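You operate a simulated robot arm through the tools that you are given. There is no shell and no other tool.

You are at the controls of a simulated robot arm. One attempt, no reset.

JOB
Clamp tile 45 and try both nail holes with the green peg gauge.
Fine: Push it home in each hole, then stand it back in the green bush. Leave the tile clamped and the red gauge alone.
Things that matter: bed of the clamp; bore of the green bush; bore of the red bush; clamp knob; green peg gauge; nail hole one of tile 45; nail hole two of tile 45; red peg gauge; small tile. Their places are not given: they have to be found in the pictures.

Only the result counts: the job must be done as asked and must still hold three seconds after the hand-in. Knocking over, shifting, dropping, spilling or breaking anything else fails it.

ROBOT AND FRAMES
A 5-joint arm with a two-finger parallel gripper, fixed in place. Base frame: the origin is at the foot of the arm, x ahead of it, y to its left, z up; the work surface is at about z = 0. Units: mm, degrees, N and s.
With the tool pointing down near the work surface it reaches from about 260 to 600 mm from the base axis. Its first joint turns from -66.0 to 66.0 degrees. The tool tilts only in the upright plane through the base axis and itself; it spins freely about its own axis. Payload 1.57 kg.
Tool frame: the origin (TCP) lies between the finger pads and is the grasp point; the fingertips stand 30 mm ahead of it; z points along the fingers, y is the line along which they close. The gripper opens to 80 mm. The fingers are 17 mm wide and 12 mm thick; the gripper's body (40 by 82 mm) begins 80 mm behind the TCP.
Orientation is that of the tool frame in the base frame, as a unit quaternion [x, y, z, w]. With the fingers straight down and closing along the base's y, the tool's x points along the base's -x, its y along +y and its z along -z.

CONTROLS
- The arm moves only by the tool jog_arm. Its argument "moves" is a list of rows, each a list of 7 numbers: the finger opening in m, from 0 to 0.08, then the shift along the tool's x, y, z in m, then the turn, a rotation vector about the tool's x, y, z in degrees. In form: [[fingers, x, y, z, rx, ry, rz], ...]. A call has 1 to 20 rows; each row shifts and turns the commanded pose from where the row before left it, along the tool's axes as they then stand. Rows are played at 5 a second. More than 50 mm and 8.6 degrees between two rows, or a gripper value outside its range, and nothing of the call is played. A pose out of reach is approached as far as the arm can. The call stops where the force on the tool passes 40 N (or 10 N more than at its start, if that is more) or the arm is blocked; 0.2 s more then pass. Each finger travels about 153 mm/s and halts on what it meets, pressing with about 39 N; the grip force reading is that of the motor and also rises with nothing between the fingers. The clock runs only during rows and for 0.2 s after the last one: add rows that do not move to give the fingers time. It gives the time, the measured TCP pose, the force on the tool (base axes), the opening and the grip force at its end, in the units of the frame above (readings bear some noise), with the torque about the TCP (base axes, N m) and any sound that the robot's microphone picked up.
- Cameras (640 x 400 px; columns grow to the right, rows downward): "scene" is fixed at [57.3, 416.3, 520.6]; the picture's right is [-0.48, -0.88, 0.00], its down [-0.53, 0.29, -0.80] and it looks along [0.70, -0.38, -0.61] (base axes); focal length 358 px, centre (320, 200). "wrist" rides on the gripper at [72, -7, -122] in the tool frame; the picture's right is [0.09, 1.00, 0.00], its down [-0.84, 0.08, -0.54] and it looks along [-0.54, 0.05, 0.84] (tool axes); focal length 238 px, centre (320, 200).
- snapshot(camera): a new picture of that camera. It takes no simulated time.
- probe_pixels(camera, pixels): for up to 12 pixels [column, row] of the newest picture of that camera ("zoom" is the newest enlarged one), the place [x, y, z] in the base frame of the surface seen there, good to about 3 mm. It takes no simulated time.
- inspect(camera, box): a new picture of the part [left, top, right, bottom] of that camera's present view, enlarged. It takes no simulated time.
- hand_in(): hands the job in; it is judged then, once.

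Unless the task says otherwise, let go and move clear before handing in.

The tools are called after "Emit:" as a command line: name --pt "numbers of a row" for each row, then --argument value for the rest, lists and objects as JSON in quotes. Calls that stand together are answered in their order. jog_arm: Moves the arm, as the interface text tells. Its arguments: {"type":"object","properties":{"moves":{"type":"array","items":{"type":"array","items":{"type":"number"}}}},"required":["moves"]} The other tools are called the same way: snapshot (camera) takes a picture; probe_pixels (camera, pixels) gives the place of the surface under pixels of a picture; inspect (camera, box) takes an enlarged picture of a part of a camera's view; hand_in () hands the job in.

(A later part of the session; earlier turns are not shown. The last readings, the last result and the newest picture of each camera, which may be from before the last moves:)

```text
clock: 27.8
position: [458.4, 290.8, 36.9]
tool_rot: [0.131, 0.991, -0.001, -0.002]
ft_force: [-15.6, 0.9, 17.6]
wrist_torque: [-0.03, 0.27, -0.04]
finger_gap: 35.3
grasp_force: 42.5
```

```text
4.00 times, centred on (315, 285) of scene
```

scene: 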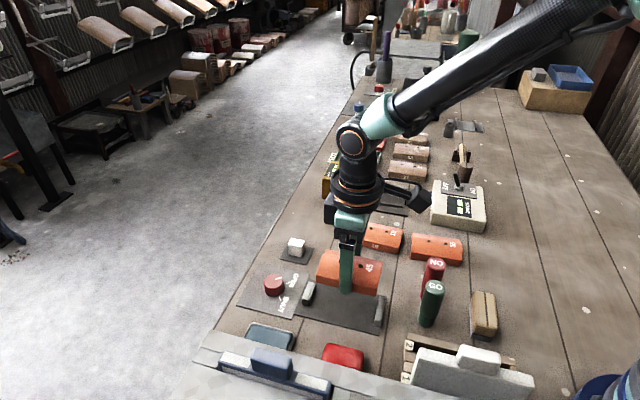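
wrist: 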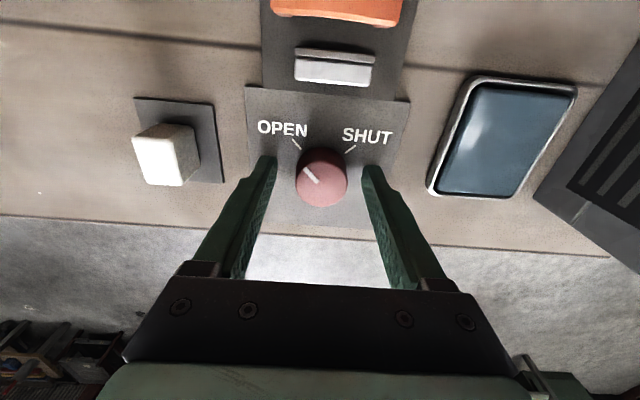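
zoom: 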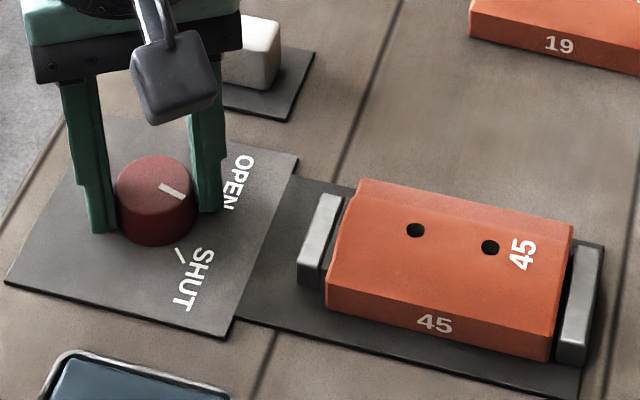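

The jaw has met the tile and begun pushing it toward the fixed jaw (holes moved 3 px). I'll trim and continue turning.

Emit:
jog_arm --pt "0.028 0.0004 -0.0001 -0.0003 0 0 0" --pt "0.028 0 0 0 0 0 4" --pt "0.028 0 0 0 0 0 4" --pt "0.028 0 0 0 0 0 4" --pt "0.028 0 0 0 0 0 3" --pt "0.028 0 0 0 0 0 0"

Emit:
inspect --camera "scene" --box '[235, 240, 395, 330]'

```text
clock: 29.2
position: [457.8, 291.3, 35.3]
tool_rot: [0.259, 0.966, 0.001, 0.002]
ft_force: [6.0, 11.3, -7.6]
wrist_torque: [0.27, -0.46, 0.0]
finger_gap: 35.5
grasp_force: 42.2
```

```text
4.00 times, centred on (315, 285) of scene
```

zoom: 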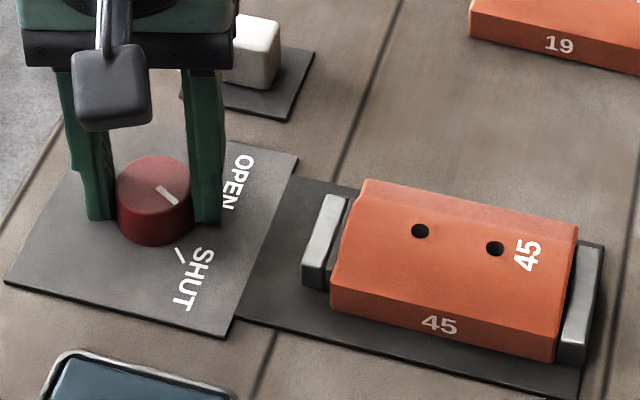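

About 75° is turned and the tile is nearly against the fixed jaw (zoom (570,290)). I'll trim and turn the last part in small steps.

Emit:
jog_arm --pt "0.028 0 0.0004 0.0001 0 0 0" --pt "0.028 0 0 0 0 0 3" --pt "0.028 0 0 0 0 0 3" --pt "0.028 0 0 0 0 0 3" --pt "0.028 0 0 0 0 0 3" --pt "0.028 0 0 0 0 0 0"

Emit:
inspect --camera "scene" --box '[235, 240, 395, 330]'

```text
clock: 30.6
position: [459.1, 290.8, 36.2]
tool_rot: [0.359, 0.933, 0.0, 0.0]
ft_force: [8.3, 8.8, -14.1]
wrist_torque: [0.25, -0.29, -0.01]
finger_gap: 35.1
grasp_force: 42.6
```

```text
4.00 times, centred on (315, 285) of scene
```

zoom: 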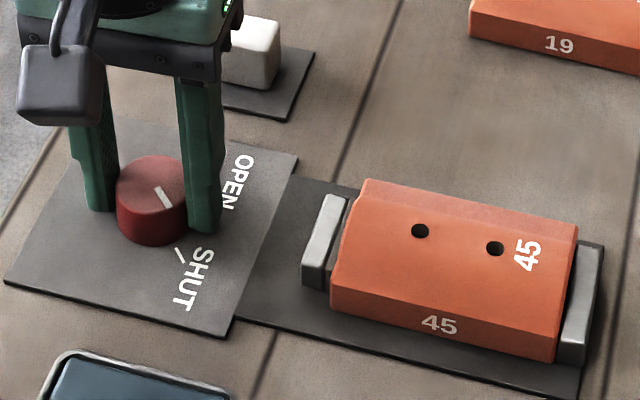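

The tile no longer moved between the last two pictures, so it is against the fixed jaw. I'll check the pointer against the SHUT tick in the wrist view.

Emit:
inspect --camera "wrist" --box '[250, 100, 400, 220]'

Emit:
inspect --camera "scene" --box '[250, 265, 310, 315]'

```text
3.33 times, centred on (325, 160) of wrist
```

zoom: 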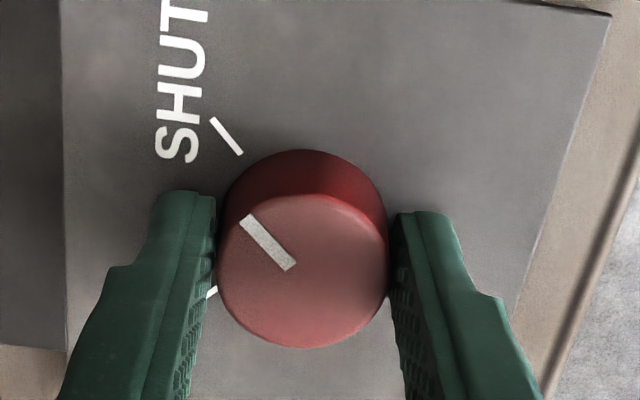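

```text
8.00 times, centred on (280, 290) of scene
```

zoom: 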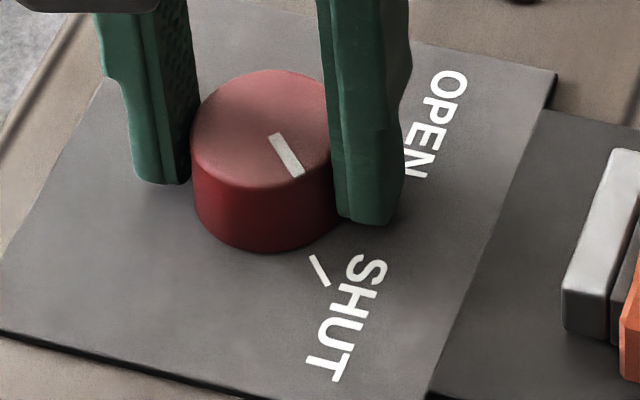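

The pointer is within about 4° of the SHUT tick. I'll turn 4° more while watching force and torque.

Emit:
jog_arm --pt "0.028 0 0.0002 0.0002 0 0 0" --pt "0.028 0 0 0 0 0 2" --pt "0.028 0 0 0 0 0 2" --pt "0.028 0 0 0 0 0 0"

Emit:
inspect --camera "wrist" --box '[250, 100, 400, 220]'

Emit:
inspect --camera "scene" --box '[250, 255, 400, 335]'

```text
clock: 31.6
position: [458.8, 290.5, 36.5]
tool_rot: [0.39, 0.921, 0.0, 0.001]
ft_force: [-3.4, 1.7, 0.5]
wrist_torque: [0.06, 0.16, 0.53]
finger_gap: 35.3
grasp_force: 42.4
```

```text
3.33 times, centred on (325, 160) of wrist
```

zoom: 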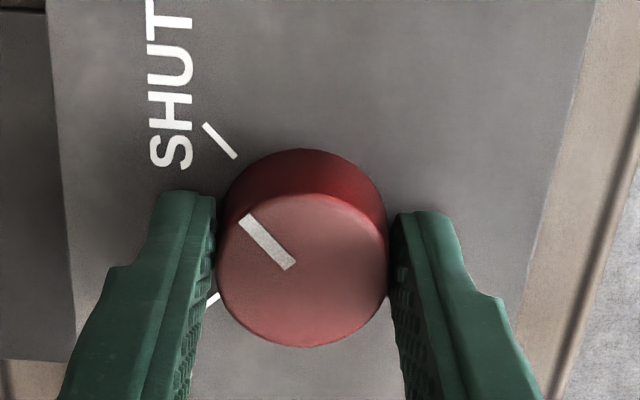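

```text
4.27 times, centred on (325, 295) of scene
```

zoom: 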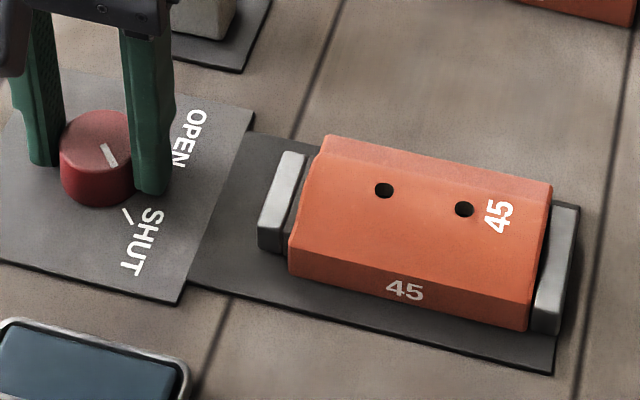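

The torque about the tool axis jumped to 0.53 N·m at 91° of turn, so the knob is on its SHUT stop. The tile is nipped between both jaws. I'll relax 0.5°, open the fingers and rise.

Emit:
jog_arm --pt "0.028 0 0 0 0 0 -0.5" --pt "0.036 0 0 0 0 0 0" --pt "0.045 0 0 0 0 0 0" --pt "0.056 0 0 0 0 0 0" --pt "0.058 0 0 0 0 0 0" --pt "0.058 0 0 -0.01 0 0 0" --pt "0.058 0 0 -0.02 0 0 0" --pt "0.058 0 0 -0.03 0 0 0" --pt "0.058 0 0 -0.03 0 0 0" --pt "0.058 0 0 -0.03 0 0 0" --pt "0.058 0 0 0 0 0 0"

Emit:
inspect --camera "scene" --box '[235, 240, 395, 330]'

Emit:
snapshot --camera "wrist"

```text
clock: 34.0
position: [457.5, 289.6, 154.2]
tool_rot: [0.387, 0.922, 0.0, 0.0]
ft_force: [-0.3, -0.4, 0.4]
wrist_torque: [0.0, -0.04, 0.01]
finger_gap: 57.8
grasp_force: 0.0
```

```text
4.00 times, centred on (315, 285) of scene
```

zoom: 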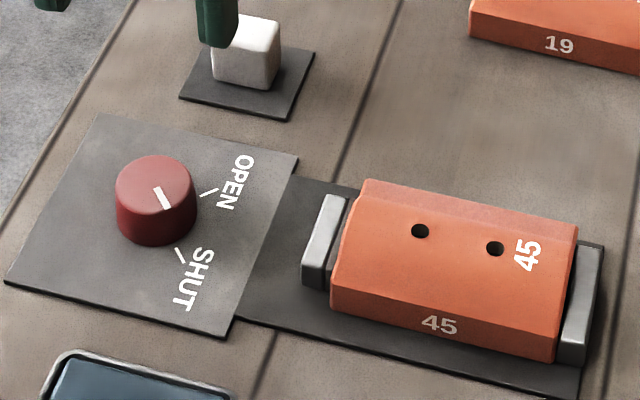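

```text
taken
```

wrist: 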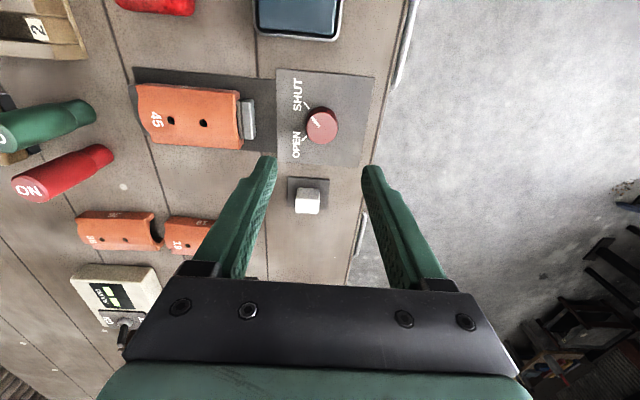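

The clamp is shut with the pointer at SHUT, and everything else looks undisturbed. The wrist view shows both gauges from the side at (45,125) and (63,175); I'll zoom in on them.

Emit:
inspect --camera "wrist" --box '[0, 80, 130, 220]'

Emit:
inspect --camera "scene" --box '[410, 255, 460, 335]'

```text
2.86 times, centred on (65, 150) of wrist
```

zoom: 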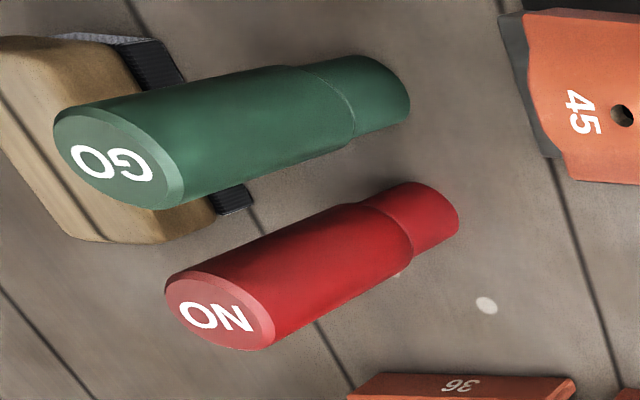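

```text
5.00 times, centred on (435, 295) of scene
```

zoom: 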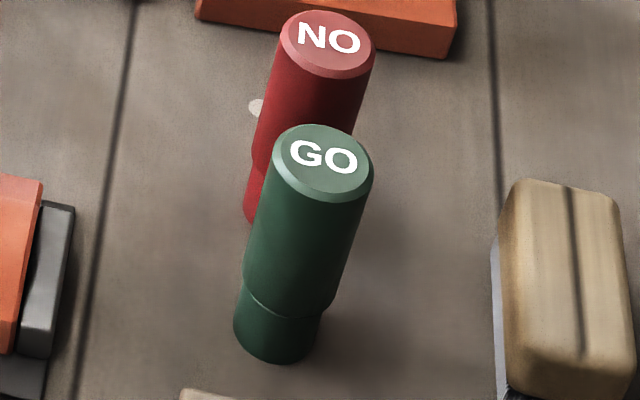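

The green gauge's handle meets its bush at scene zoom (285,312). I'll probe the top rim, the step and the bush base for positions and heights.

Emit:
probe_pixels --camera "zoom" --pixels '[[323, 163], [278, 160], [368, 170], [323, 130], [320, 192], [285, 305], [285, 325], [278, 358], [247, 290], [330, 300], [330, 44], [240, 325]]'

Emit:
probe_pixels --camera "wrist" --pixels '[[38, 134], [57, 150], [22, 118], [104, 107], [120, 120], [117, 130], [74, 189], [58, 178], [95, 200], [134, 166], [140, 158], [100, 125]]'

```text
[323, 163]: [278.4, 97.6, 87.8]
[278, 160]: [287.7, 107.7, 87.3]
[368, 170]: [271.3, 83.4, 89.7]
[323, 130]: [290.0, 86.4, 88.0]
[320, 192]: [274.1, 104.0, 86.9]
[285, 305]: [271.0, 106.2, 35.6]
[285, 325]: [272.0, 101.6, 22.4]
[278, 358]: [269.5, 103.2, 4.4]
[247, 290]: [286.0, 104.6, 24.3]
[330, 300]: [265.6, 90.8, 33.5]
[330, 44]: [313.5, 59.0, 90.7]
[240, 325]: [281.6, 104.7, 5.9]
```

```text
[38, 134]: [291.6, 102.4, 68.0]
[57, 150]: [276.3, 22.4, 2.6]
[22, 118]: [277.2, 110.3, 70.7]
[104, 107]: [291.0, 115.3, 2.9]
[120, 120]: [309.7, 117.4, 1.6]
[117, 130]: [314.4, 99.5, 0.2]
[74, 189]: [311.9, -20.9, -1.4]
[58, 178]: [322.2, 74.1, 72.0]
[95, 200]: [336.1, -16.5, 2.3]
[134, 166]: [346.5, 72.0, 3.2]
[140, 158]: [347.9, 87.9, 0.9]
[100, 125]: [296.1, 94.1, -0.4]
```

The green gauge stands at about (280,96), with its top at z≈88, a handle about 29 mm across and the step near z≈29. Before moving that way, I'll check the heights of objects near the bottom of the scene view.

Emit:
snapshot --camera "scene"

Emit:
probe_pixels --camera "scene" --pixels '[[270, 360], [225, 358], [315, 378], [480, 353], [430, 365], [485, 300], [490, 330], [475, 318], [344, 355], [270, 335], [410, 350], [520, 385]]'

```text
taken
```

scene: 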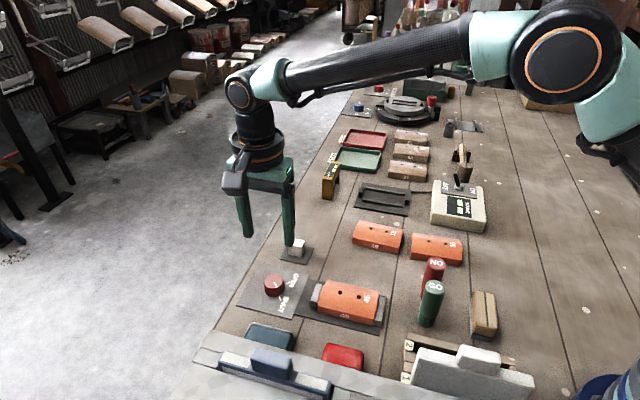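

```text
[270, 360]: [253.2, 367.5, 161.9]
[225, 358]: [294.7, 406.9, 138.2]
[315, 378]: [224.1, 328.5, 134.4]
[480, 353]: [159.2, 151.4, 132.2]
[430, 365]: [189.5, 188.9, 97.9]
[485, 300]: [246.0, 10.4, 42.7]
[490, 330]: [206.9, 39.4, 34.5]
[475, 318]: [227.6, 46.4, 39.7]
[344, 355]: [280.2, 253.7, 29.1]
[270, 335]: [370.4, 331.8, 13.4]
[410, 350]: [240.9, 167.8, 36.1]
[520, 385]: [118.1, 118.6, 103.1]
```

Objects near the bench edge reach z≈162 but lie beyond y≈330, so the spot above the clamp is free. I'll move to about (309,252,156) so the wrist camera looks at the clamped tile.

Emit:
jog_arm --pt "0.058 0.0153 -0.0267 0 0 0 0" --pt "0.058 0.0153 -0.0267 0 0 0 0" --pt "0.058 0.0153 -0.0267 0 0 0 0" --pt "0.058 0.0153 -0.0267 0 0 0 0" --pt "0.058 0.0153 -0.0267 0 0 0 0" --pt "0.058 0 0 0 0 0 0" --pt "0.058 0 0 0 0 0 0"

Emit:
snapshot --camera "wrist"

Emit:
inspect --camera "wrist" --box '[250, 140, 390, 250]'

```text
clock: 35.6
position: [312.5, 249.8, 155.7]
tool_rot: [0.387, 0.922, -0.001, 0.001]
ft_force: [0.8, -0.4, 0.6]
wrist_torque: [0.03, -0.01, 0.01]
finger_gap: 58.0
grasp_force: 0.1
```

```text
taken
```

wrist: 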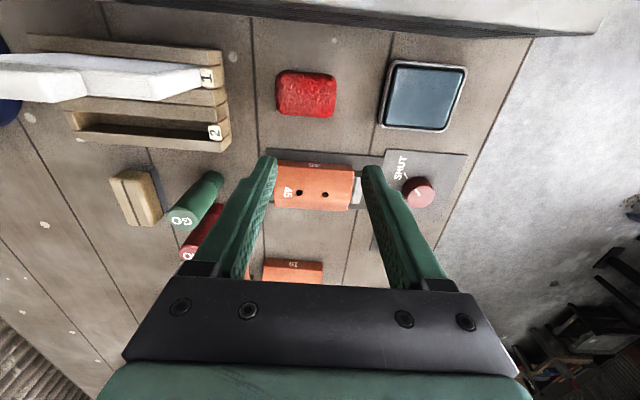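

```text
3.64 times, centred on (320, 195) of wrist
```

zoom: 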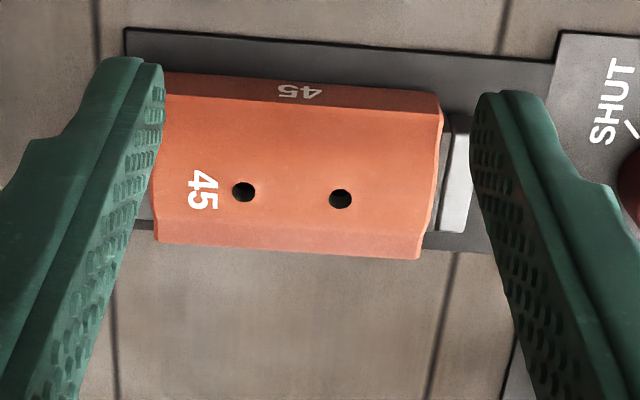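

The tile's holes are visible at zoom (243,192) and (340,199). I'll zoom tighter and probe points symmetrically round each rim.

Emit:
inspect --camera "wrist" --box '[284, 178, 340, 213]'

```text
11.43 times, centred on (312, 196) of wrist
```

zoom: 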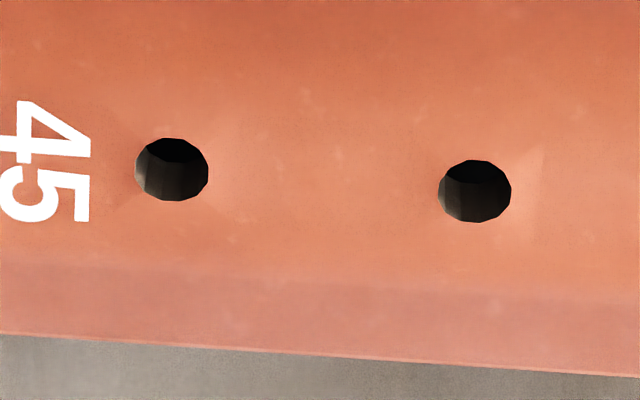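

Each hole is about 8 mm across, with centres at zoom (172,170) and (475,191). I'll probe six symmetric points round each.

Emit:
probe_pixels --camera "zoom" --pixels '[[122, 170], [222, 170], [172, 126], [172, 214], [137, 139], [207, 201], [425, 191], [525, 191], [475, 147], [475, 235], [440, 160], [510, 222]]'

Emit:
probe_pixels --camera "wrist" --pixels '[[294, 193], [304, 193], [299, 188.5], [299, 197.5], [320.5, 194.7], [330.5, 194.7], [325.5, 190.2], [325.5, 199.2], [295.5, 196], [302.5, 190], [322, 198], [329, 191.5]]'

```text
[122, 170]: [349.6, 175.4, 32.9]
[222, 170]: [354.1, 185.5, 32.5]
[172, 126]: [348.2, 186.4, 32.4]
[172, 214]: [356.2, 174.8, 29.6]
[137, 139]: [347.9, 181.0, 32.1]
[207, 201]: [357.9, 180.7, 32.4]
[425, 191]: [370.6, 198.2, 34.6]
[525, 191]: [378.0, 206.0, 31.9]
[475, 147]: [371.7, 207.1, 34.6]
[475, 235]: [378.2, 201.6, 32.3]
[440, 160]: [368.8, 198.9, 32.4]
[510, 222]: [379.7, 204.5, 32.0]
```

```text
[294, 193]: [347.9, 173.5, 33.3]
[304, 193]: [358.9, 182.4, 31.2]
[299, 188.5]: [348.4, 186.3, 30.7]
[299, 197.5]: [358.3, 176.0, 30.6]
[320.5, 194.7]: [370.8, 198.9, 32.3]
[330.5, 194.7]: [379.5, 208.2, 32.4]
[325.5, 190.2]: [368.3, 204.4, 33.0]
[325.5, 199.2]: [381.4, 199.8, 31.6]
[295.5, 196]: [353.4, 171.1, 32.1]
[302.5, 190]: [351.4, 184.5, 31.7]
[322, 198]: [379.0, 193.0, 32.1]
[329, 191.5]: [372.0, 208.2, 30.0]
```

Averaged, the hole rims give A≈(352.7,179.8) and B≈(374.9,202.4) at z≈32, 31.6 mm apart along 45.6°. The reported position differs slightly from what I commanded, so I'll take a few readings without moving.

Emit:
jog_arm --pt "0.058 0 0 0 0 0 0"

Emit:
jog_arm --pt "0.058 0 0 0 0 0 0"

Emit:
jog_arm --pt "0.058 0 0 0 0 0 0"

Emit:
jog_arm --pt "0.058 0 0 0 0 0 0"

```text
clock: 36.0
position: [311.4, 249.2, 155.1]
tool_rot: [0.386, 0.922, 0.0, 0.001]
ft_force: [0.7, 0.3, -0.3]
wrist_torque: [0.02, -0.03, -0.03]
finger_gap: 58.1
grasp_force: 0.0
```

```text
clock: 36.4
position: [312.3, 249.4, 155.3]
tool_rot: [0.386, 0.922, 0.0, 0.0]
ft_force: [-0.5, 0.3, 0.0]
wrist_torque: [0.0, 0.0, 0.0]
finger_gap: 58.0
grasp_force: 0.1
```

```text
clock: 36.8
position: [312.0, 248.6, 154.8]
tool_rot: [0.387, 0.922, 0.001, -0.001]
ft_force: [0.5, -0.2, 0.3]
wrist_torque: [-0.03, 0.01, -0.01]
finger_gap: 58.2
grasp_force: 0.0
```

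```text
clock: 37.2
position: [311.9, 248.6, 154.3]
tool_rot: [0.386, 0.922, 0.0, 0.0]
ft_force: [0.2, -0.2, -0.4]
wrist_torque: [-0.01, 0.01, -0.02]
finger_gap: 58.2
grasp_force: 0.0
```

Repeated readings average (312.0,249.1,155.0), so I'll rely on measured values from here. Projecting hole A with that pose matches its pixel to about 1 px. Next I'll move above the green gauge at about (280,96), staying at z≈155.

Emit:
jog_arm --pt "0.06 -0.01736 -0.02602 0 0 0 0" --pt "0.06 -0.01736 -0.02602 0 0 0 0" --pt "0.06 -0.01736 -0.02602 0 0 0 0" --pt "0.06 -0.01736 -0.02602 0 0 0 0" --pt "0.06 -0.01736 -0.02602 0 0 0 0" --pt "0.06 0 0 0 0 0 0" --pt "0.06 0 0 0 0 0 0" --pt "0.06 0 0 0 0 0 0"

Emit:
snapshot --camera "wrist"

Emit:
jog_arm --pt "0.06 0 0 0 0 0 0"

Emit:
jog_arm --pt "0.06 0 0 0 0 0 0"

```text
clock: 39.0
position: [280.6, 97.2, 156.1]
tool_rot: [0.386, 0.923, 0.0, 0.0]
ft_force: [0.3, -0.6, -0.6]
wrist_torque: [0.01, -0.01, 0.02]
finger_gap: 60.3
grasp_force: 0.0
```

```text
taken
```

wrist: 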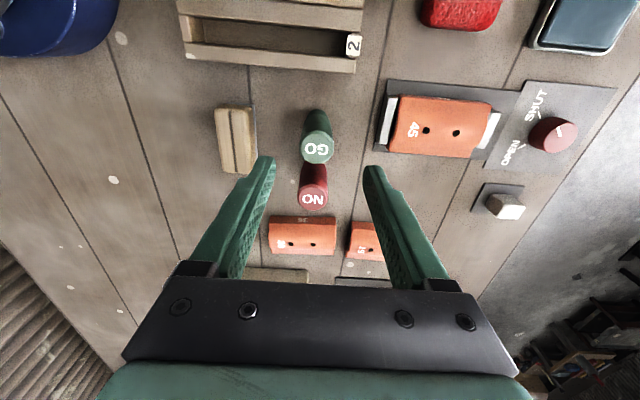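

```text
clock: 39.4
position: [281.0, 97.1, 156.9]
tool_rot: [0.387, 0.922, 0.001, -0.001]
ft_force: [-0.9, -0.2, 0.1]
wrist_torque: [-0.01, 0.03, 0.01]
finger_gap: 60.3
grasp_force: 0.1
```

```text
clock: 39.8
position: [281.3, 97.7, 156.8]
tool_rot: [0.386, 0.923, 0.0, 0.0]
ft_force: [0.3, 0.9, -0.9]
wrist_torque: [0.02, 0.05, -0.01]
finger_gap: 59.8
grasp_force: 0.2
```

The gauge's GO top appears at wrist (317,149), nearly under the TCP, with the red gauge behind it at (313,198). I'll zoom on the top for exact centring, and cross-check the holes with the scene camera.

Emit:
inspect --camera "wrist" --box '[285, 105, 349, 165]'

Emit:
inspect --camera "scene" --box '[325, 280, 375, 310]'

```text
6.67 times, centred on (317, 135) of wrist
```

zoom: 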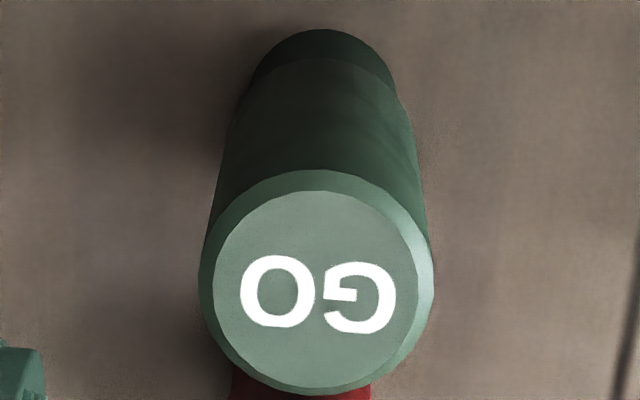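

```text
12.80 times, centred on (350, 295) of scene
```

zoom: 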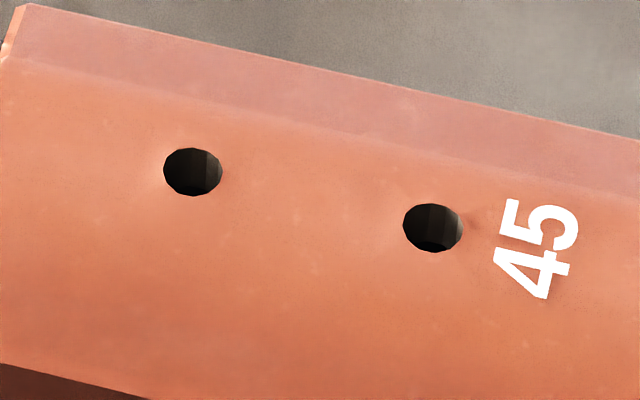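

In the scene zoom the holes are at (193,172) and (433,228). I'll probe symmetric rim points there, and use the wrist picture for the gauge top rim.

Emit:
probe_pixels --camera "zoom" --pixels '[[151, 172], [235, 172], [193, 136], [193, 208], [163, 146], [223, 198], [391, 228], [475, 228], [433, 192], [433, 264], [403, 202], [463, 254]]'

Emit:
probe_pixels --camera "wrist" --pixels '[[302, 147.5], [331.5, 147.5], [316.8, 133.5], [316.8, 161.5], [306, 138], [327.5, 157], [306, 157], [327.5, 138], [310, 147.5], [324, 147.5], [317, 140], [317, 155]]'

```text
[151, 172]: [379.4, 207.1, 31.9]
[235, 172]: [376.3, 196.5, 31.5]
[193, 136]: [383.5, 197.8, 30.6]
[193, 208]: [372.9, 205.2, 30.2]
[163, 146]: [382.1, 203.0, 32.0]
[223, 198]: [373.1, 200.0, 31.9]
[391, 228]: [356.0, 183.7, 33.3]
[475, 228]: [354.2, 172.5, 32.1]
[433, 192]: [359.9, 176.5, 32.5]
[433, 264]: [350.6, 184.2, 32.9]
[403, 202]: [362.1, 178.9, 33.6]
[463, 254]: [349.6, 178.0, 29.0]
```

```text
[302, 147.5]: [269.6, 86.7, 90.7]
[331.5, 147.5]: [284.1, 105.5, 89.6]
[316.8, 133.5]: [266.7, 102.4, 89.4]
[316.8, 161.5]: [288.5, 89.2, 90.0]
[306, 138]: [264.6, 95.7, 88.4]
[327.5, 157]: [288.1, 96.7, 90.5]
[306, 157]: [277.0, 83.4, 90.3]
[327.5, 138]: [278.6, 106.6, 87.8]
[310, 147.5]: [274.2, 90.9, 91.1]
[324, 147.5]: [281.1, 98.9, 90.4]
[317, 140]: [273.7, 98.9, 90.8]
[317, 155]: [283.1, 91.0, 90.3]
```

Scene and wrist probes differ by about 2–3 mm, so I'll align relatively within one camera at the critical step. The gauge top lies at tool (+1.8…2.5, −3.6) mm from the TCP axis. I'll correct that and lower to z≈100 for a check.

Emit:
jog_arm --pt "0.052 0.002 -0.0036 0 0 0 0" --pt "0.052 0 0 0.02 0 0 0" --pt "0.052 0 0 0.02 0 0 0" --pt "0.052 0 0 0.016 0 0 0" --pt "0.052 0 0 0 0 0 0" --pt "0.052 0 0 0 0 0 0"

Emit:
inspect --camera "wrist" --box '[250, 100, 390, 220]'

Emit:
inspect --camera "scene" --box '[380, 200, 500, 340]'

```text
clock: 41.2
position: [275.5, 96.7, 98.6]
tool_rot: [0.387, 0.922, 0.0, 0.0]
ft_force: [0.8, -0.1, -0.2]
wrist_torque: [0.04, -0.02, -0.05]
finger_gap: 52.0
grasp_force: 0.1
```

```text
3.33 times, centred on (320, 160) of wrist
```

zoom: 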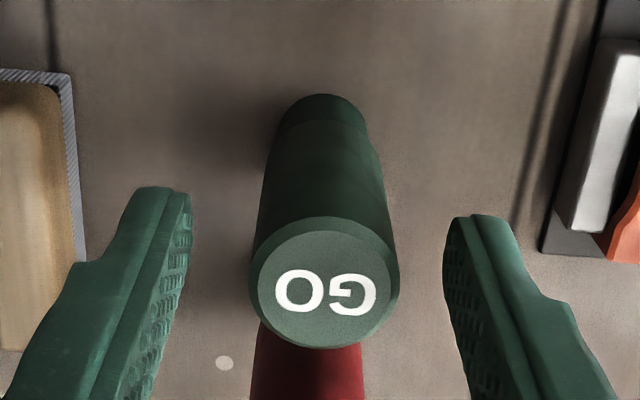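

```text
2.86 times, centred on (440, 270) of scene
```

zoom: 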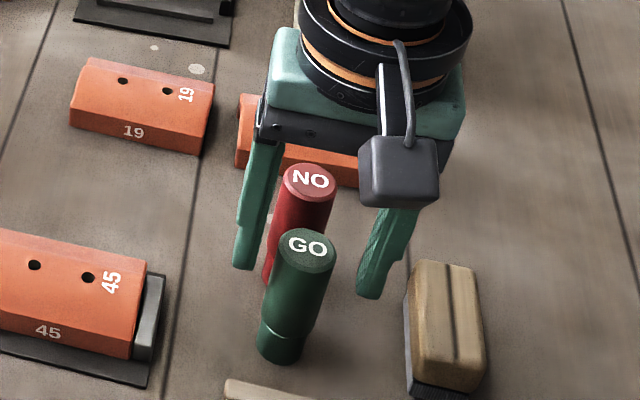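

The GO top now sits at px (321.5,184.6) against the predicted axis (320.8,183.4), so we are within about 1 mm. I'll shift slightly and lower to TCP z≈65.

Emit:
jog_arm --pt "0.052 -0.0008 0.0004 0.01 0 0 0" --pt "0.052 0 0 0.01 0 0 0" --pt "0.052 0 0 0.008 0 0 0" --pt "0.052 0 0 0.006 0 0 0" --pt "0.052 0 0 0 0 0 0" --pt "0.052 0 0 0 0 0 0"

Emit:
inspect --camera "wrist" --box '[250, 120, 390, 260]'

Emit:
inspect --camera "scene" --box '[380, 220, 500, 340]'

```text
clock: 42.6
position: [276.3, 96.9, 66.6]
tool_rot: [0.386, 0.922, 0.0, 0.0]
ft_force: [0.1, 0.3, 0.5]
wrist_torque: [-0.03, 0.0, 0.0]
finger_gap: 52.1
grasp_force: 0.1
```

```text
2.86 times, centred on (320, 190) of wrist
```

zoom: 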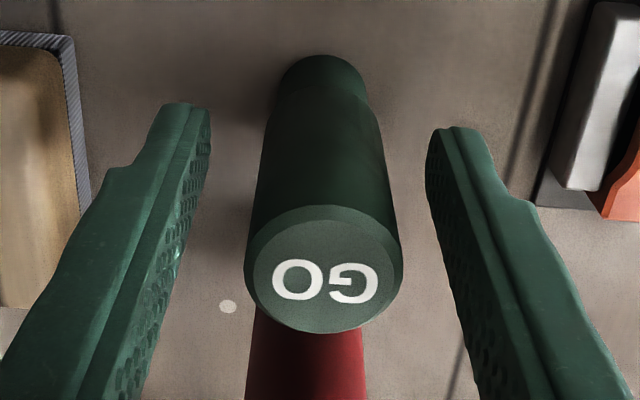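

```text
3.33 times, centred on (440, 280) of scene
```

zoom: 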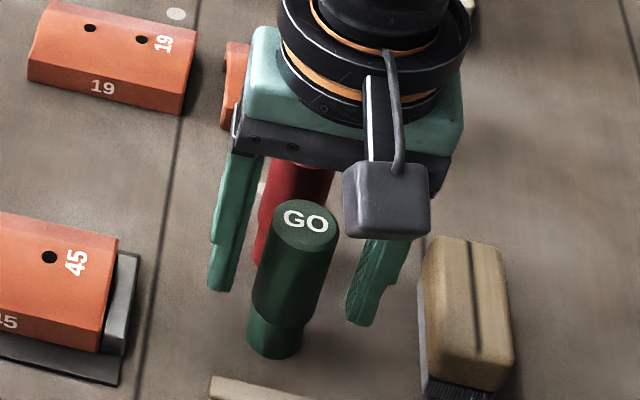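

The gauge is centred between the fingers (predicted axis px (321,214), observed (321.4,214.5)). I'll close slowly on the handle.

Emit:
jog_arm --pt "0.044 0 0 0 0 0 0" --pt "0.038 0 0 0 0 0 0" --pt "0.034 0 0 0 0 0 0" --pt "0.031 0 0 0 0 0 0" --pt "0.029 0 0 0 0 0 0" --pt "0.027 0 0 0 0 0 0" --pt "0.025 0 0 0 0 0 0" --pt "0.022 0 0 0 0 0 0" --pt "0.022 0 0 0 0 0 0"

Emit:
inspect --camera "scene" --box '[380, 220, 500, 340]'

```text
clock: 44.6
position: [275.9, 97.3, 66.6]
tool_rot: [0.387, 0.922, 0.001, 0.0]
ft_force: [0.1, 0.8, 0.2]
wrist_torque: [-0.01, 0.02, 0.0]
finger_gap: 28.6
grasp_force: 38.9
```

```text
3.33 times, centred on (440, 280) of scene
```

zoom: 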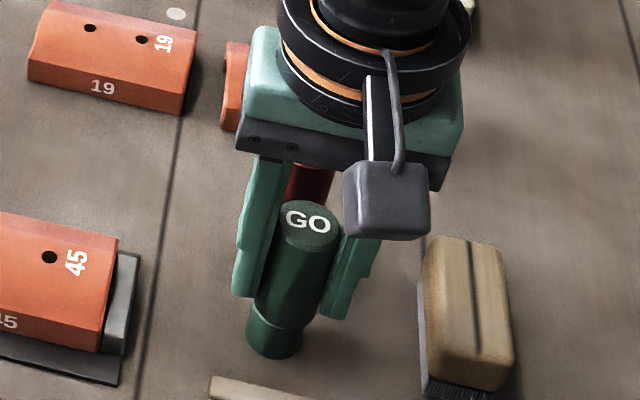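

The handle is gripped at 28.6 mm with almost no side force. I'll take a few still readings here as the reference for the bush, plus a scene zoom of the gauge top.

Emit:
jog_arm --pt "0.022 0 0 0 0 0 0"

Emit:
jog_arm --pt "0.022 0 0 0 0 0 0"

Emit:
jog_arm --pt "0.022 0 0 0 0 0 0"

Emit:
inspect --camera "scene" --box '[410, 270, 454, 335]'

Emit:
inspect --camera "wrist" --box '[270, 120, 370, 260]'

```text
clock: 45.0
position: [276.0, 97.9, 66.8]
tool_rot: [0.387, 0.922, 0.0, -0.001]
ft_force: [0.6, 0.4, -0.2]
wrist_torque: [0.03, 0.02, -0.03]
finger_gap: 28.6
grasp_force: 38.3
```

```text
clock: 45.4
position: [276.9, 97.4, 67.1]
tool_rot: [0.386, 0.922, 0.0, -0.001]
ft_force: [-0.6, -0.6, -0.1]
wrist_torque: [0.02, 0.02, -0.02]
finger_gap: 28.6
grasp_force: 39.0
```

```text
clock: 45.8
position: [275.7, 96.7, 66.8]
tool_rot: [0.387, 0.922, 0.001, 0.0]
ft_force: [-0.7, 1.2, 0.0]
wrist_torque: [0.03, 0.02, 0.02]
finger_gap: 28.6
grasp_force: 38.7
```

```text
6.15 times, centred on (432, 302) of scene
```

zoom: 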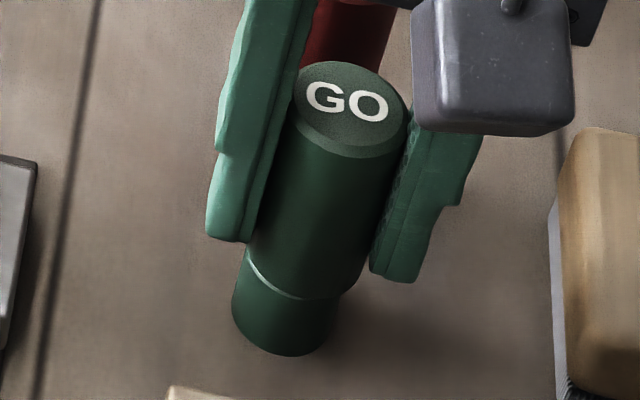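

```text
2.86 times, centred on (320, 190) of wrist
```

zoom: 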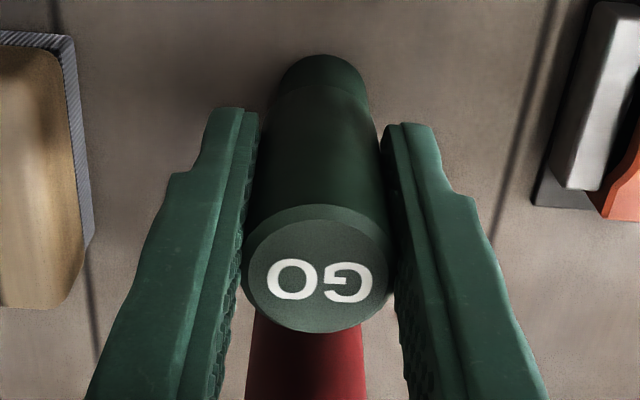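

Reference at the bush is about (276.1,97.3,66.8), and the bush foot did not move when the fingers closed. I'll lift the gauge straight up, slowly at first.

Emit:
jog_arm --pt "0.022 0 0 -0.002 0 0 0" --pt "0.022 0 0 -0.003 0 0 0" --pt "0.022 0 0 -0.005 0 0 0" --pt "0.022 0 0 -0.005 0 0 0" --pt "0.022 0 0 -0.005 0 0 0" --pt "0.022 0 0 0 0 0 0"

Emit:
inspect --camera "scene" --box '[400, 250, 464, 335]'

```text
clock: 47.2
position: [274.7, 95.9, 85.0]
tool_rot: [0.387, 0.922, 0.0, -0.001]
ft_force: [-0.2, 0.4, -0.7]
wrist_torque: [0.0, 0.02, 0.0]
finger_gap: 28.7
grasp_force: 38.3
```

```text
4.71 times, centred on (432, 292) of scene
```

zoom: 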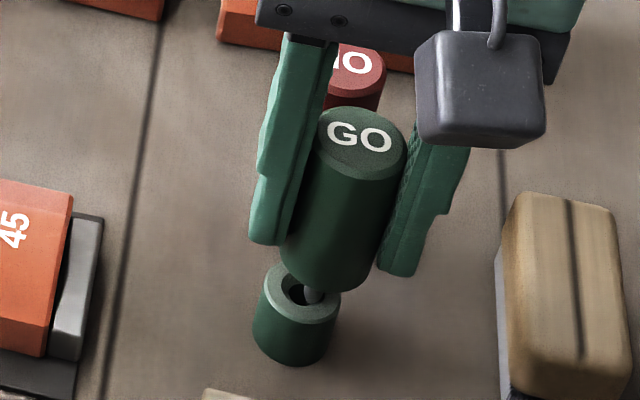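

The gauge is coming out: the grey peg shows above the green bush bore at zoom (312,295). I'll keep lifting until it is fully out.

Emit:
jog_arm --pt "0.022 0 0 -0.005 0 0 0" --pt "0.022 0 0 -0.005 0 0 0" --pt "0.022 0 0 -0.01 0 0 0" --pt "0.022 0 0 -0.01 0 0 0" --pt "0.022 0 0 -0.01 0 0 0" --pt "0.022 0 0 -0.01 0 0 0" --pt "0.022 0 0 0 0 0 0"

Emit:
inspect --camera "scene" --box '[400, 230, 464, 335]'

Emit:
snapshot --camera "wrist"

```text
clock: 48.8
position: [274.1, 96.5, 137.5]
tool_rot: [0.386, 0.922, 0.0, -0.001]
ft_force: [-0.4, 0.1, -1.7]
wrist_torque: [0.02, 0.0, 0.0]
finger_gap: 28.7
grasp_force: 38.3
```

```text
3.81 times, centred on (432, 282) of scene
```

zoom: 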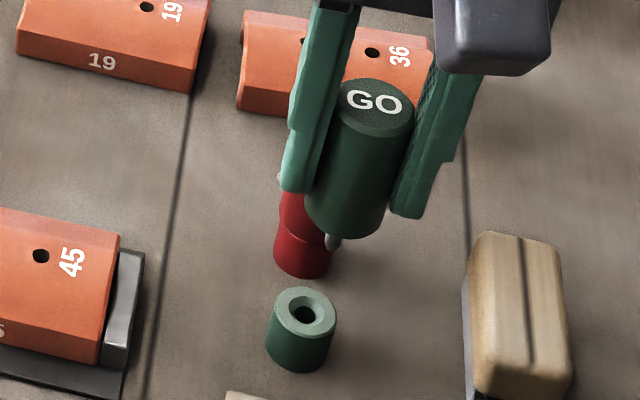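

```text
taken
```

wrist: 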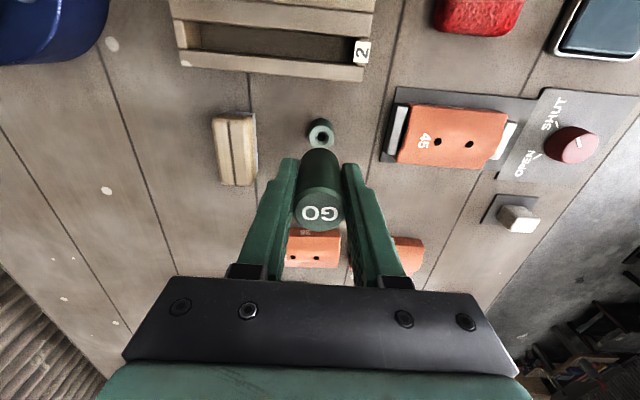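

The gauge is clear of the bush; the bore shows at scene zoom (303,315) and wrist (321,132). Measuring the bore with both cameras gives me the offset between camera readings and true TCP, so I'll zoom in on it.

Emit:
inspect --camera "scene" --box '[414, 300, 438, 332]'

Emit:
inspect --camera "wrist" --box '[300, 110, 345, 155]'

```text
12.50 times, centred on (426, 316) of scene
```

zoom: 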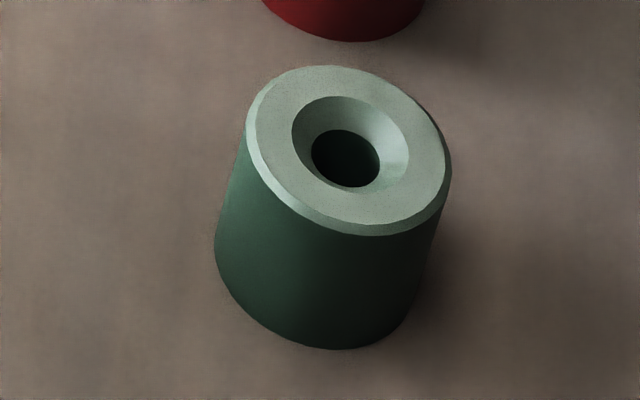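

```text
8.89 times, centred on (322, 132) of wrist
```

zoom: 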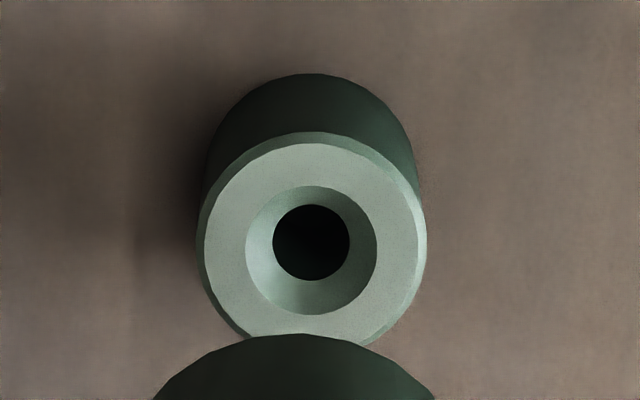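

The bush has a wide countersink; its top ring is centred at scene zoom (350,146) and wrist zoom (312,248). I'll probe symmetric points on the ring from both cameras.

Emit:
probe_pixels --camera "zoom" --pixels '[[226, 248], [398, 248], [312, 165], [312, 328], [251, 188], [373, 188], [373, 309], [251, 309], [235, 215], [389, 281], [235, 281], [389, 215]]'

Emit:
probe_pixels --camera "scene" --pixels '[[422.16, 311.68], [434.64, 311.68], [428.4, 306.64], [428.4, 316.72], [424, 308.08], [432.8, 315.28], [424.4, 314.56], [432.4, 308.8], [422.6, 309.6], [434.2, 313.76], [426, 307], [430.8, 316.36]]'

Emit:
jog_arm --pt "0.022 0 0 0 0 0 0"

Emit:
jog_arm --pt "0.022 0 0 0 0 0 0"

```text
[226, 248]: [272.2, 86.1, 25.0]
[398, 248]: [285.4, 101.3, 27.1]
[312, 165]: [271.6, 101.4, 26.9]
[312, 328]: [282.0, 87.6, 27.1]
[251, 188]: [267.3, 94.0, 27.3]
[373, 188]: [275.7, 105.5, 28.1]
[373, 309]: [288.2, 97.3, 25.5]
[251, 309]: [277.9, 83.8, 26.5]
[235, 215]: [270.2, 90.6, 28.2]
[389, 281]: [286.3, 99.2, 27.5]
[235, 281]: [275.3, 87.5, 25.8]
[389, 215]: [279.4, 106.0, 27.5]
```

```text
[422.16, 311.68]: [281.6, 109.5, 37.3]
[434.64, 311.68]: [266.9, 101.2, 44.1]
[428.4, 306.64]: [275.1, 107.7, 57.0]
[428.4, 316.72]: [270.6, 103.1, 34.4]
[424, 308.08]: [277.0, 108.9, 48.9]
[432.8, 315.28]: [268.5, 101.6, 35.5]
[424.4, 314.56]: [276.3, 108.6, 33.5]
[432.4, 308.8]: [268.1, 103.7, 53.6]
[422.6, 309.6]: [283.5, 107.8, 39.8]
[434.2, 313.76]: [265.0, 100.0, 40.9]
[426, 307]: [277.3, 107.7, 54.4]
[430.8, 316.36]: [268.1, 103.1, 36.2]
```

```text
clock: 49.2
position: [273.7, 97.2, 136.3]
tool_rot: [0.387, 0.922, -0.001, 0.001]
ft_force: [0.4, -1.1, -1.7]
wrist_torque: [-0.01, -0.02, 0.01]
finger_gap: 28.8
grasp_force: 38.8
```

```text
clock: 49.6
position: [274.3, 96.4, 136.3]
tool_rot: [0.387, 0.922, 0.0, 0.0]
ft_force: [1.2, -0.2, 0.4]
wrist_torque: [0.01, 0.01, -0.02]
finger_gap: 28.7
grasp_force: 39.0
```

The scene probes there used an older snapshot, so they don't apply. I'll take a fresh scene zoom of the bush and probe that; the wrist view puts the bush at (277.6,95.0,27).

Emit:
inspect --camera "scene" --box '[414, 300, 438, 332]'

Emit:
probe_pixels --camera "zoom" --pixels '[[272, 146], [428, 146], [350, 81], [350, 211], [295, 101], [405, 191], [300, 182], [400, 110], [275, 120], [425, 172], [320, 88], [380, 204]]'

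Emit:
snapshot --camera "scene"

```text
12.50 times, centred on (426, 316) of scene
```

zoom: 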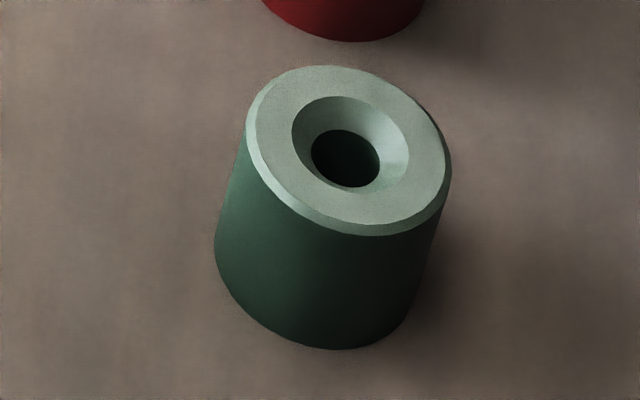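

```text
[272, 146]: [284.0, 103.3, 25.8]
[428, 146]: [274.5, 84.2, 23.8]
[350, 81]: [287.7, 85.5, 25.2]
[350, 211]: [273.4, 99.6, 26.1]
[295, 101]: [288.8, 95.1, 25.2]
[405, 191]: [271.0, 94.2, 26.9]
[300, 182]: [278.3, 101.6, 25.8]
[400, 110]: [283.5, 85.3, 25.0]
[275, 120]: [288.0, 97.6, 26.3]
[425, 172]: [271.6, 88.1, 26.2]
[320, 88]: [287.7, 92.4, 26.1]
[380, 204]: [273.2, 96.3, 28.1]
```

```text
taken
```

scene: 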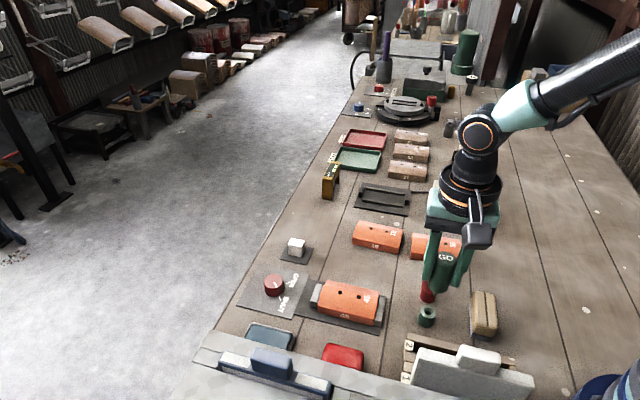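

Both cameras agree on relative offsets: bush→A = (75.2,85.1) mm and bush→B = (97.5,107.7) mm. Now I'll look closely at the peg under the handle to learn its length.

Emit:
inspect --camera "scene" --box '[415, 245, 465, 300]'

```text
7.27 times, centred on (440, 272) of scene
```

zoom: 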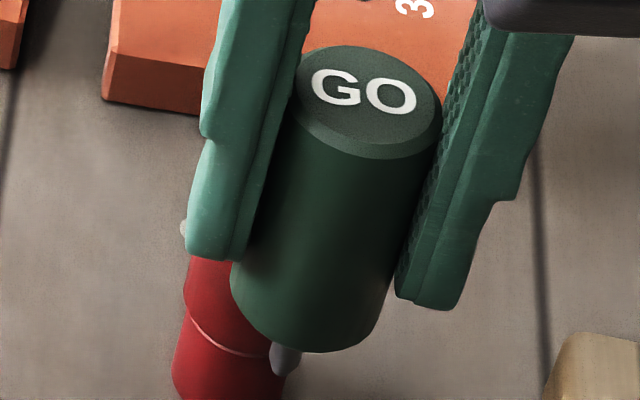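

The peg tip is about 68 mm below the TCP, so the peg is about 28 mm long and the tip is now at z≈69. I'll carry it over hole A, about (77,86) mm away, keeping the height.

Emit:
jog_arm --pt "0.022 0.00139 0.02304 0 0 0 0" --pt "0.022 0.00139 0.02304 0 0 0 0" --pt "0.022 0.00139 0.02304 0 0 0 0" --pt "0.022 0.00139 0.02304 0 0 0 0" --pt "0.022 0.00139 0.02304 0 0 0 0" --pt "0.022 0 0 0.01 0 0 0" --pt "0.022 0 0 0.01 0 0 0" --pt "0.022 0 0 0 0 0 0" --pt "0.022 0 0 0 0 0 0"

Emit:
inspect --camera "scene" --box '[310, 230, 400, 330]'

Emit:
jog_arm --pt "0.022 0 0 0 0 0 0"

```text
clock: 51.6
position: [351.6, 182.7, 115.9]
tool_rot: [0.387, 0.922, 0.0, 0.0]
ft_force: [-0.4, 0.5, -0.5]
wrist_torque: [0.01, 0.02, -0.01]
finger_gap: 29.0
grasp_force: 39.2
```

```text
4.00 times, centred on (355, 280) of scene
```

zoom: 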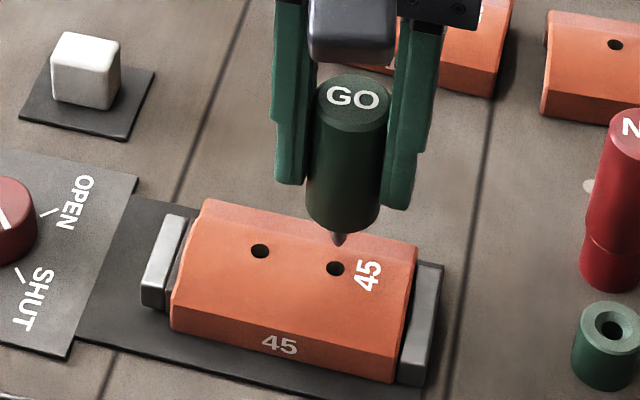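

```text
clock: 52.0
position: [352.8, 183.4, 115.5]
tool_rot: [0.387, 0.922, 0.0, 0.0]
ft_force: [-0.1, -0.6, -1.0]
wrist_torque: [-0.04, -0.02, 0.03]
finger_gap: 28.7
grasp_force: 38.5
```

The peg tip (zoom (339,243)) is above hole A (335,268), with the tip about 16 mm over the tile. I'll zoom tighter to compare it with the hole.

Emit:
inspect --camera "scene" --box '[330, 278, 380, 310]'

```text
12.50 times, centred on (355, 294) of scene
```

zoom: 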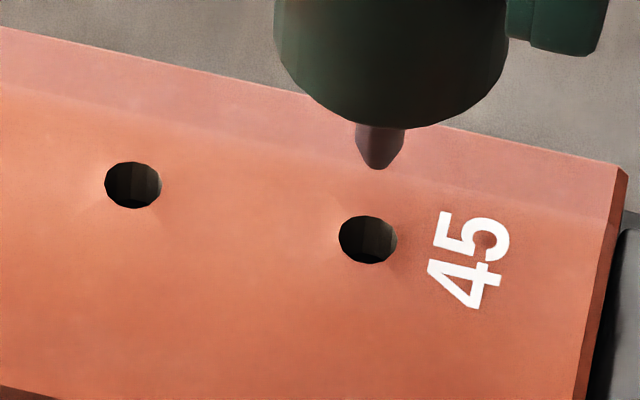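

The peg (about 6.5 mm with a conical tip) looks nearly aligned with hole A, but its height is uncertain by a few mm. I'll lower 10 mm and compare again.

Emit:
jog_arm --pt "0.022 0 0 0.005 0 0 0" --pt "0.022 0 0 0.005 0 0 0" --pt "0.022 0 0 0 0 0 0" --pt "0.022 0 0 0 0 0 0"

Emit:
inspect --camera "scene" --box '[330, 278, 380, 310]'

Emit:
jog_arm --pt "0.022 0 0 0 0 0 0"

Emit:
jog_arm --pt "0.022 0 0 0 0 0 0"

Emit:
inspect --camera "scene" --box '[330, 278, 380, 310]'

```text
clock: 53.0
position: [351.2, 181.2, 108.0]
tool_rot: [0.387, 0.922, 0.0, 0.0]
ft_force: [0.1, 0.3, -0.1]
wrist_torque: [0.0, -0.02, 0.04]
finger_gap: 28.7
grasp_force: 38.8
```

```text
12.50 times, centred on (355, 294) of scene
```

zoom: 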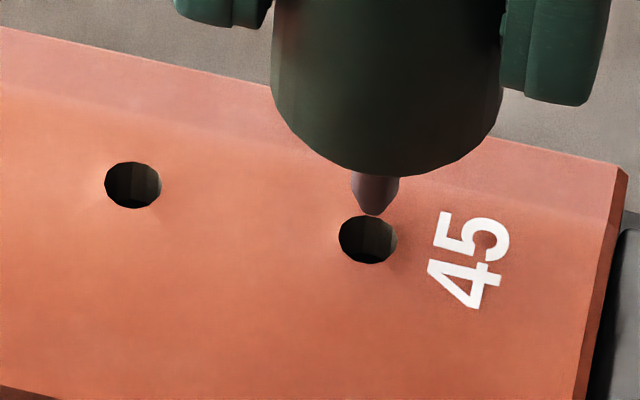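

```text
clock: 53.4
position: [351.6, 183.1, 106.5]
tool_rot: [0.387, 0.922, 0.0, 0.0]
ft_force: [-0.6, 0.1, 0.1]
wrist_torque: [0.0, 0.02, 0.01]
finger_gap: 28.7
grasp_force: 38.9
```

```text
clock: 53.8
position: [351.8, 183.1, 106.9]
tool_rot: [0.387, 0.922, 0.0, -0.001]
ft_force: [-0.6, -0.9, -0.9]
wrist_torque: [0.0, 0.02, 0.01]
finger_gap: 28.8
grasp_force: 38.6
```

```text
12.50 times, centred on (355, 294) of scene
```

zoom: 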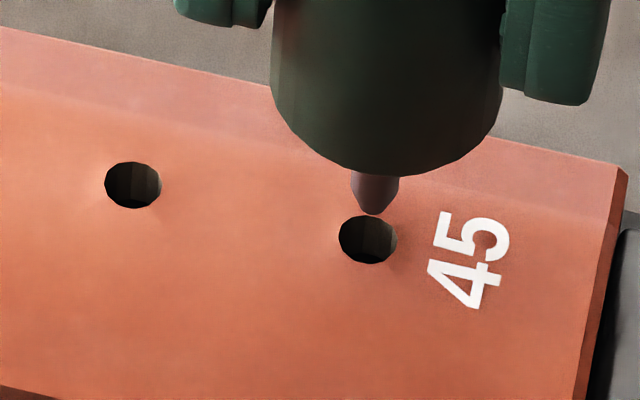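

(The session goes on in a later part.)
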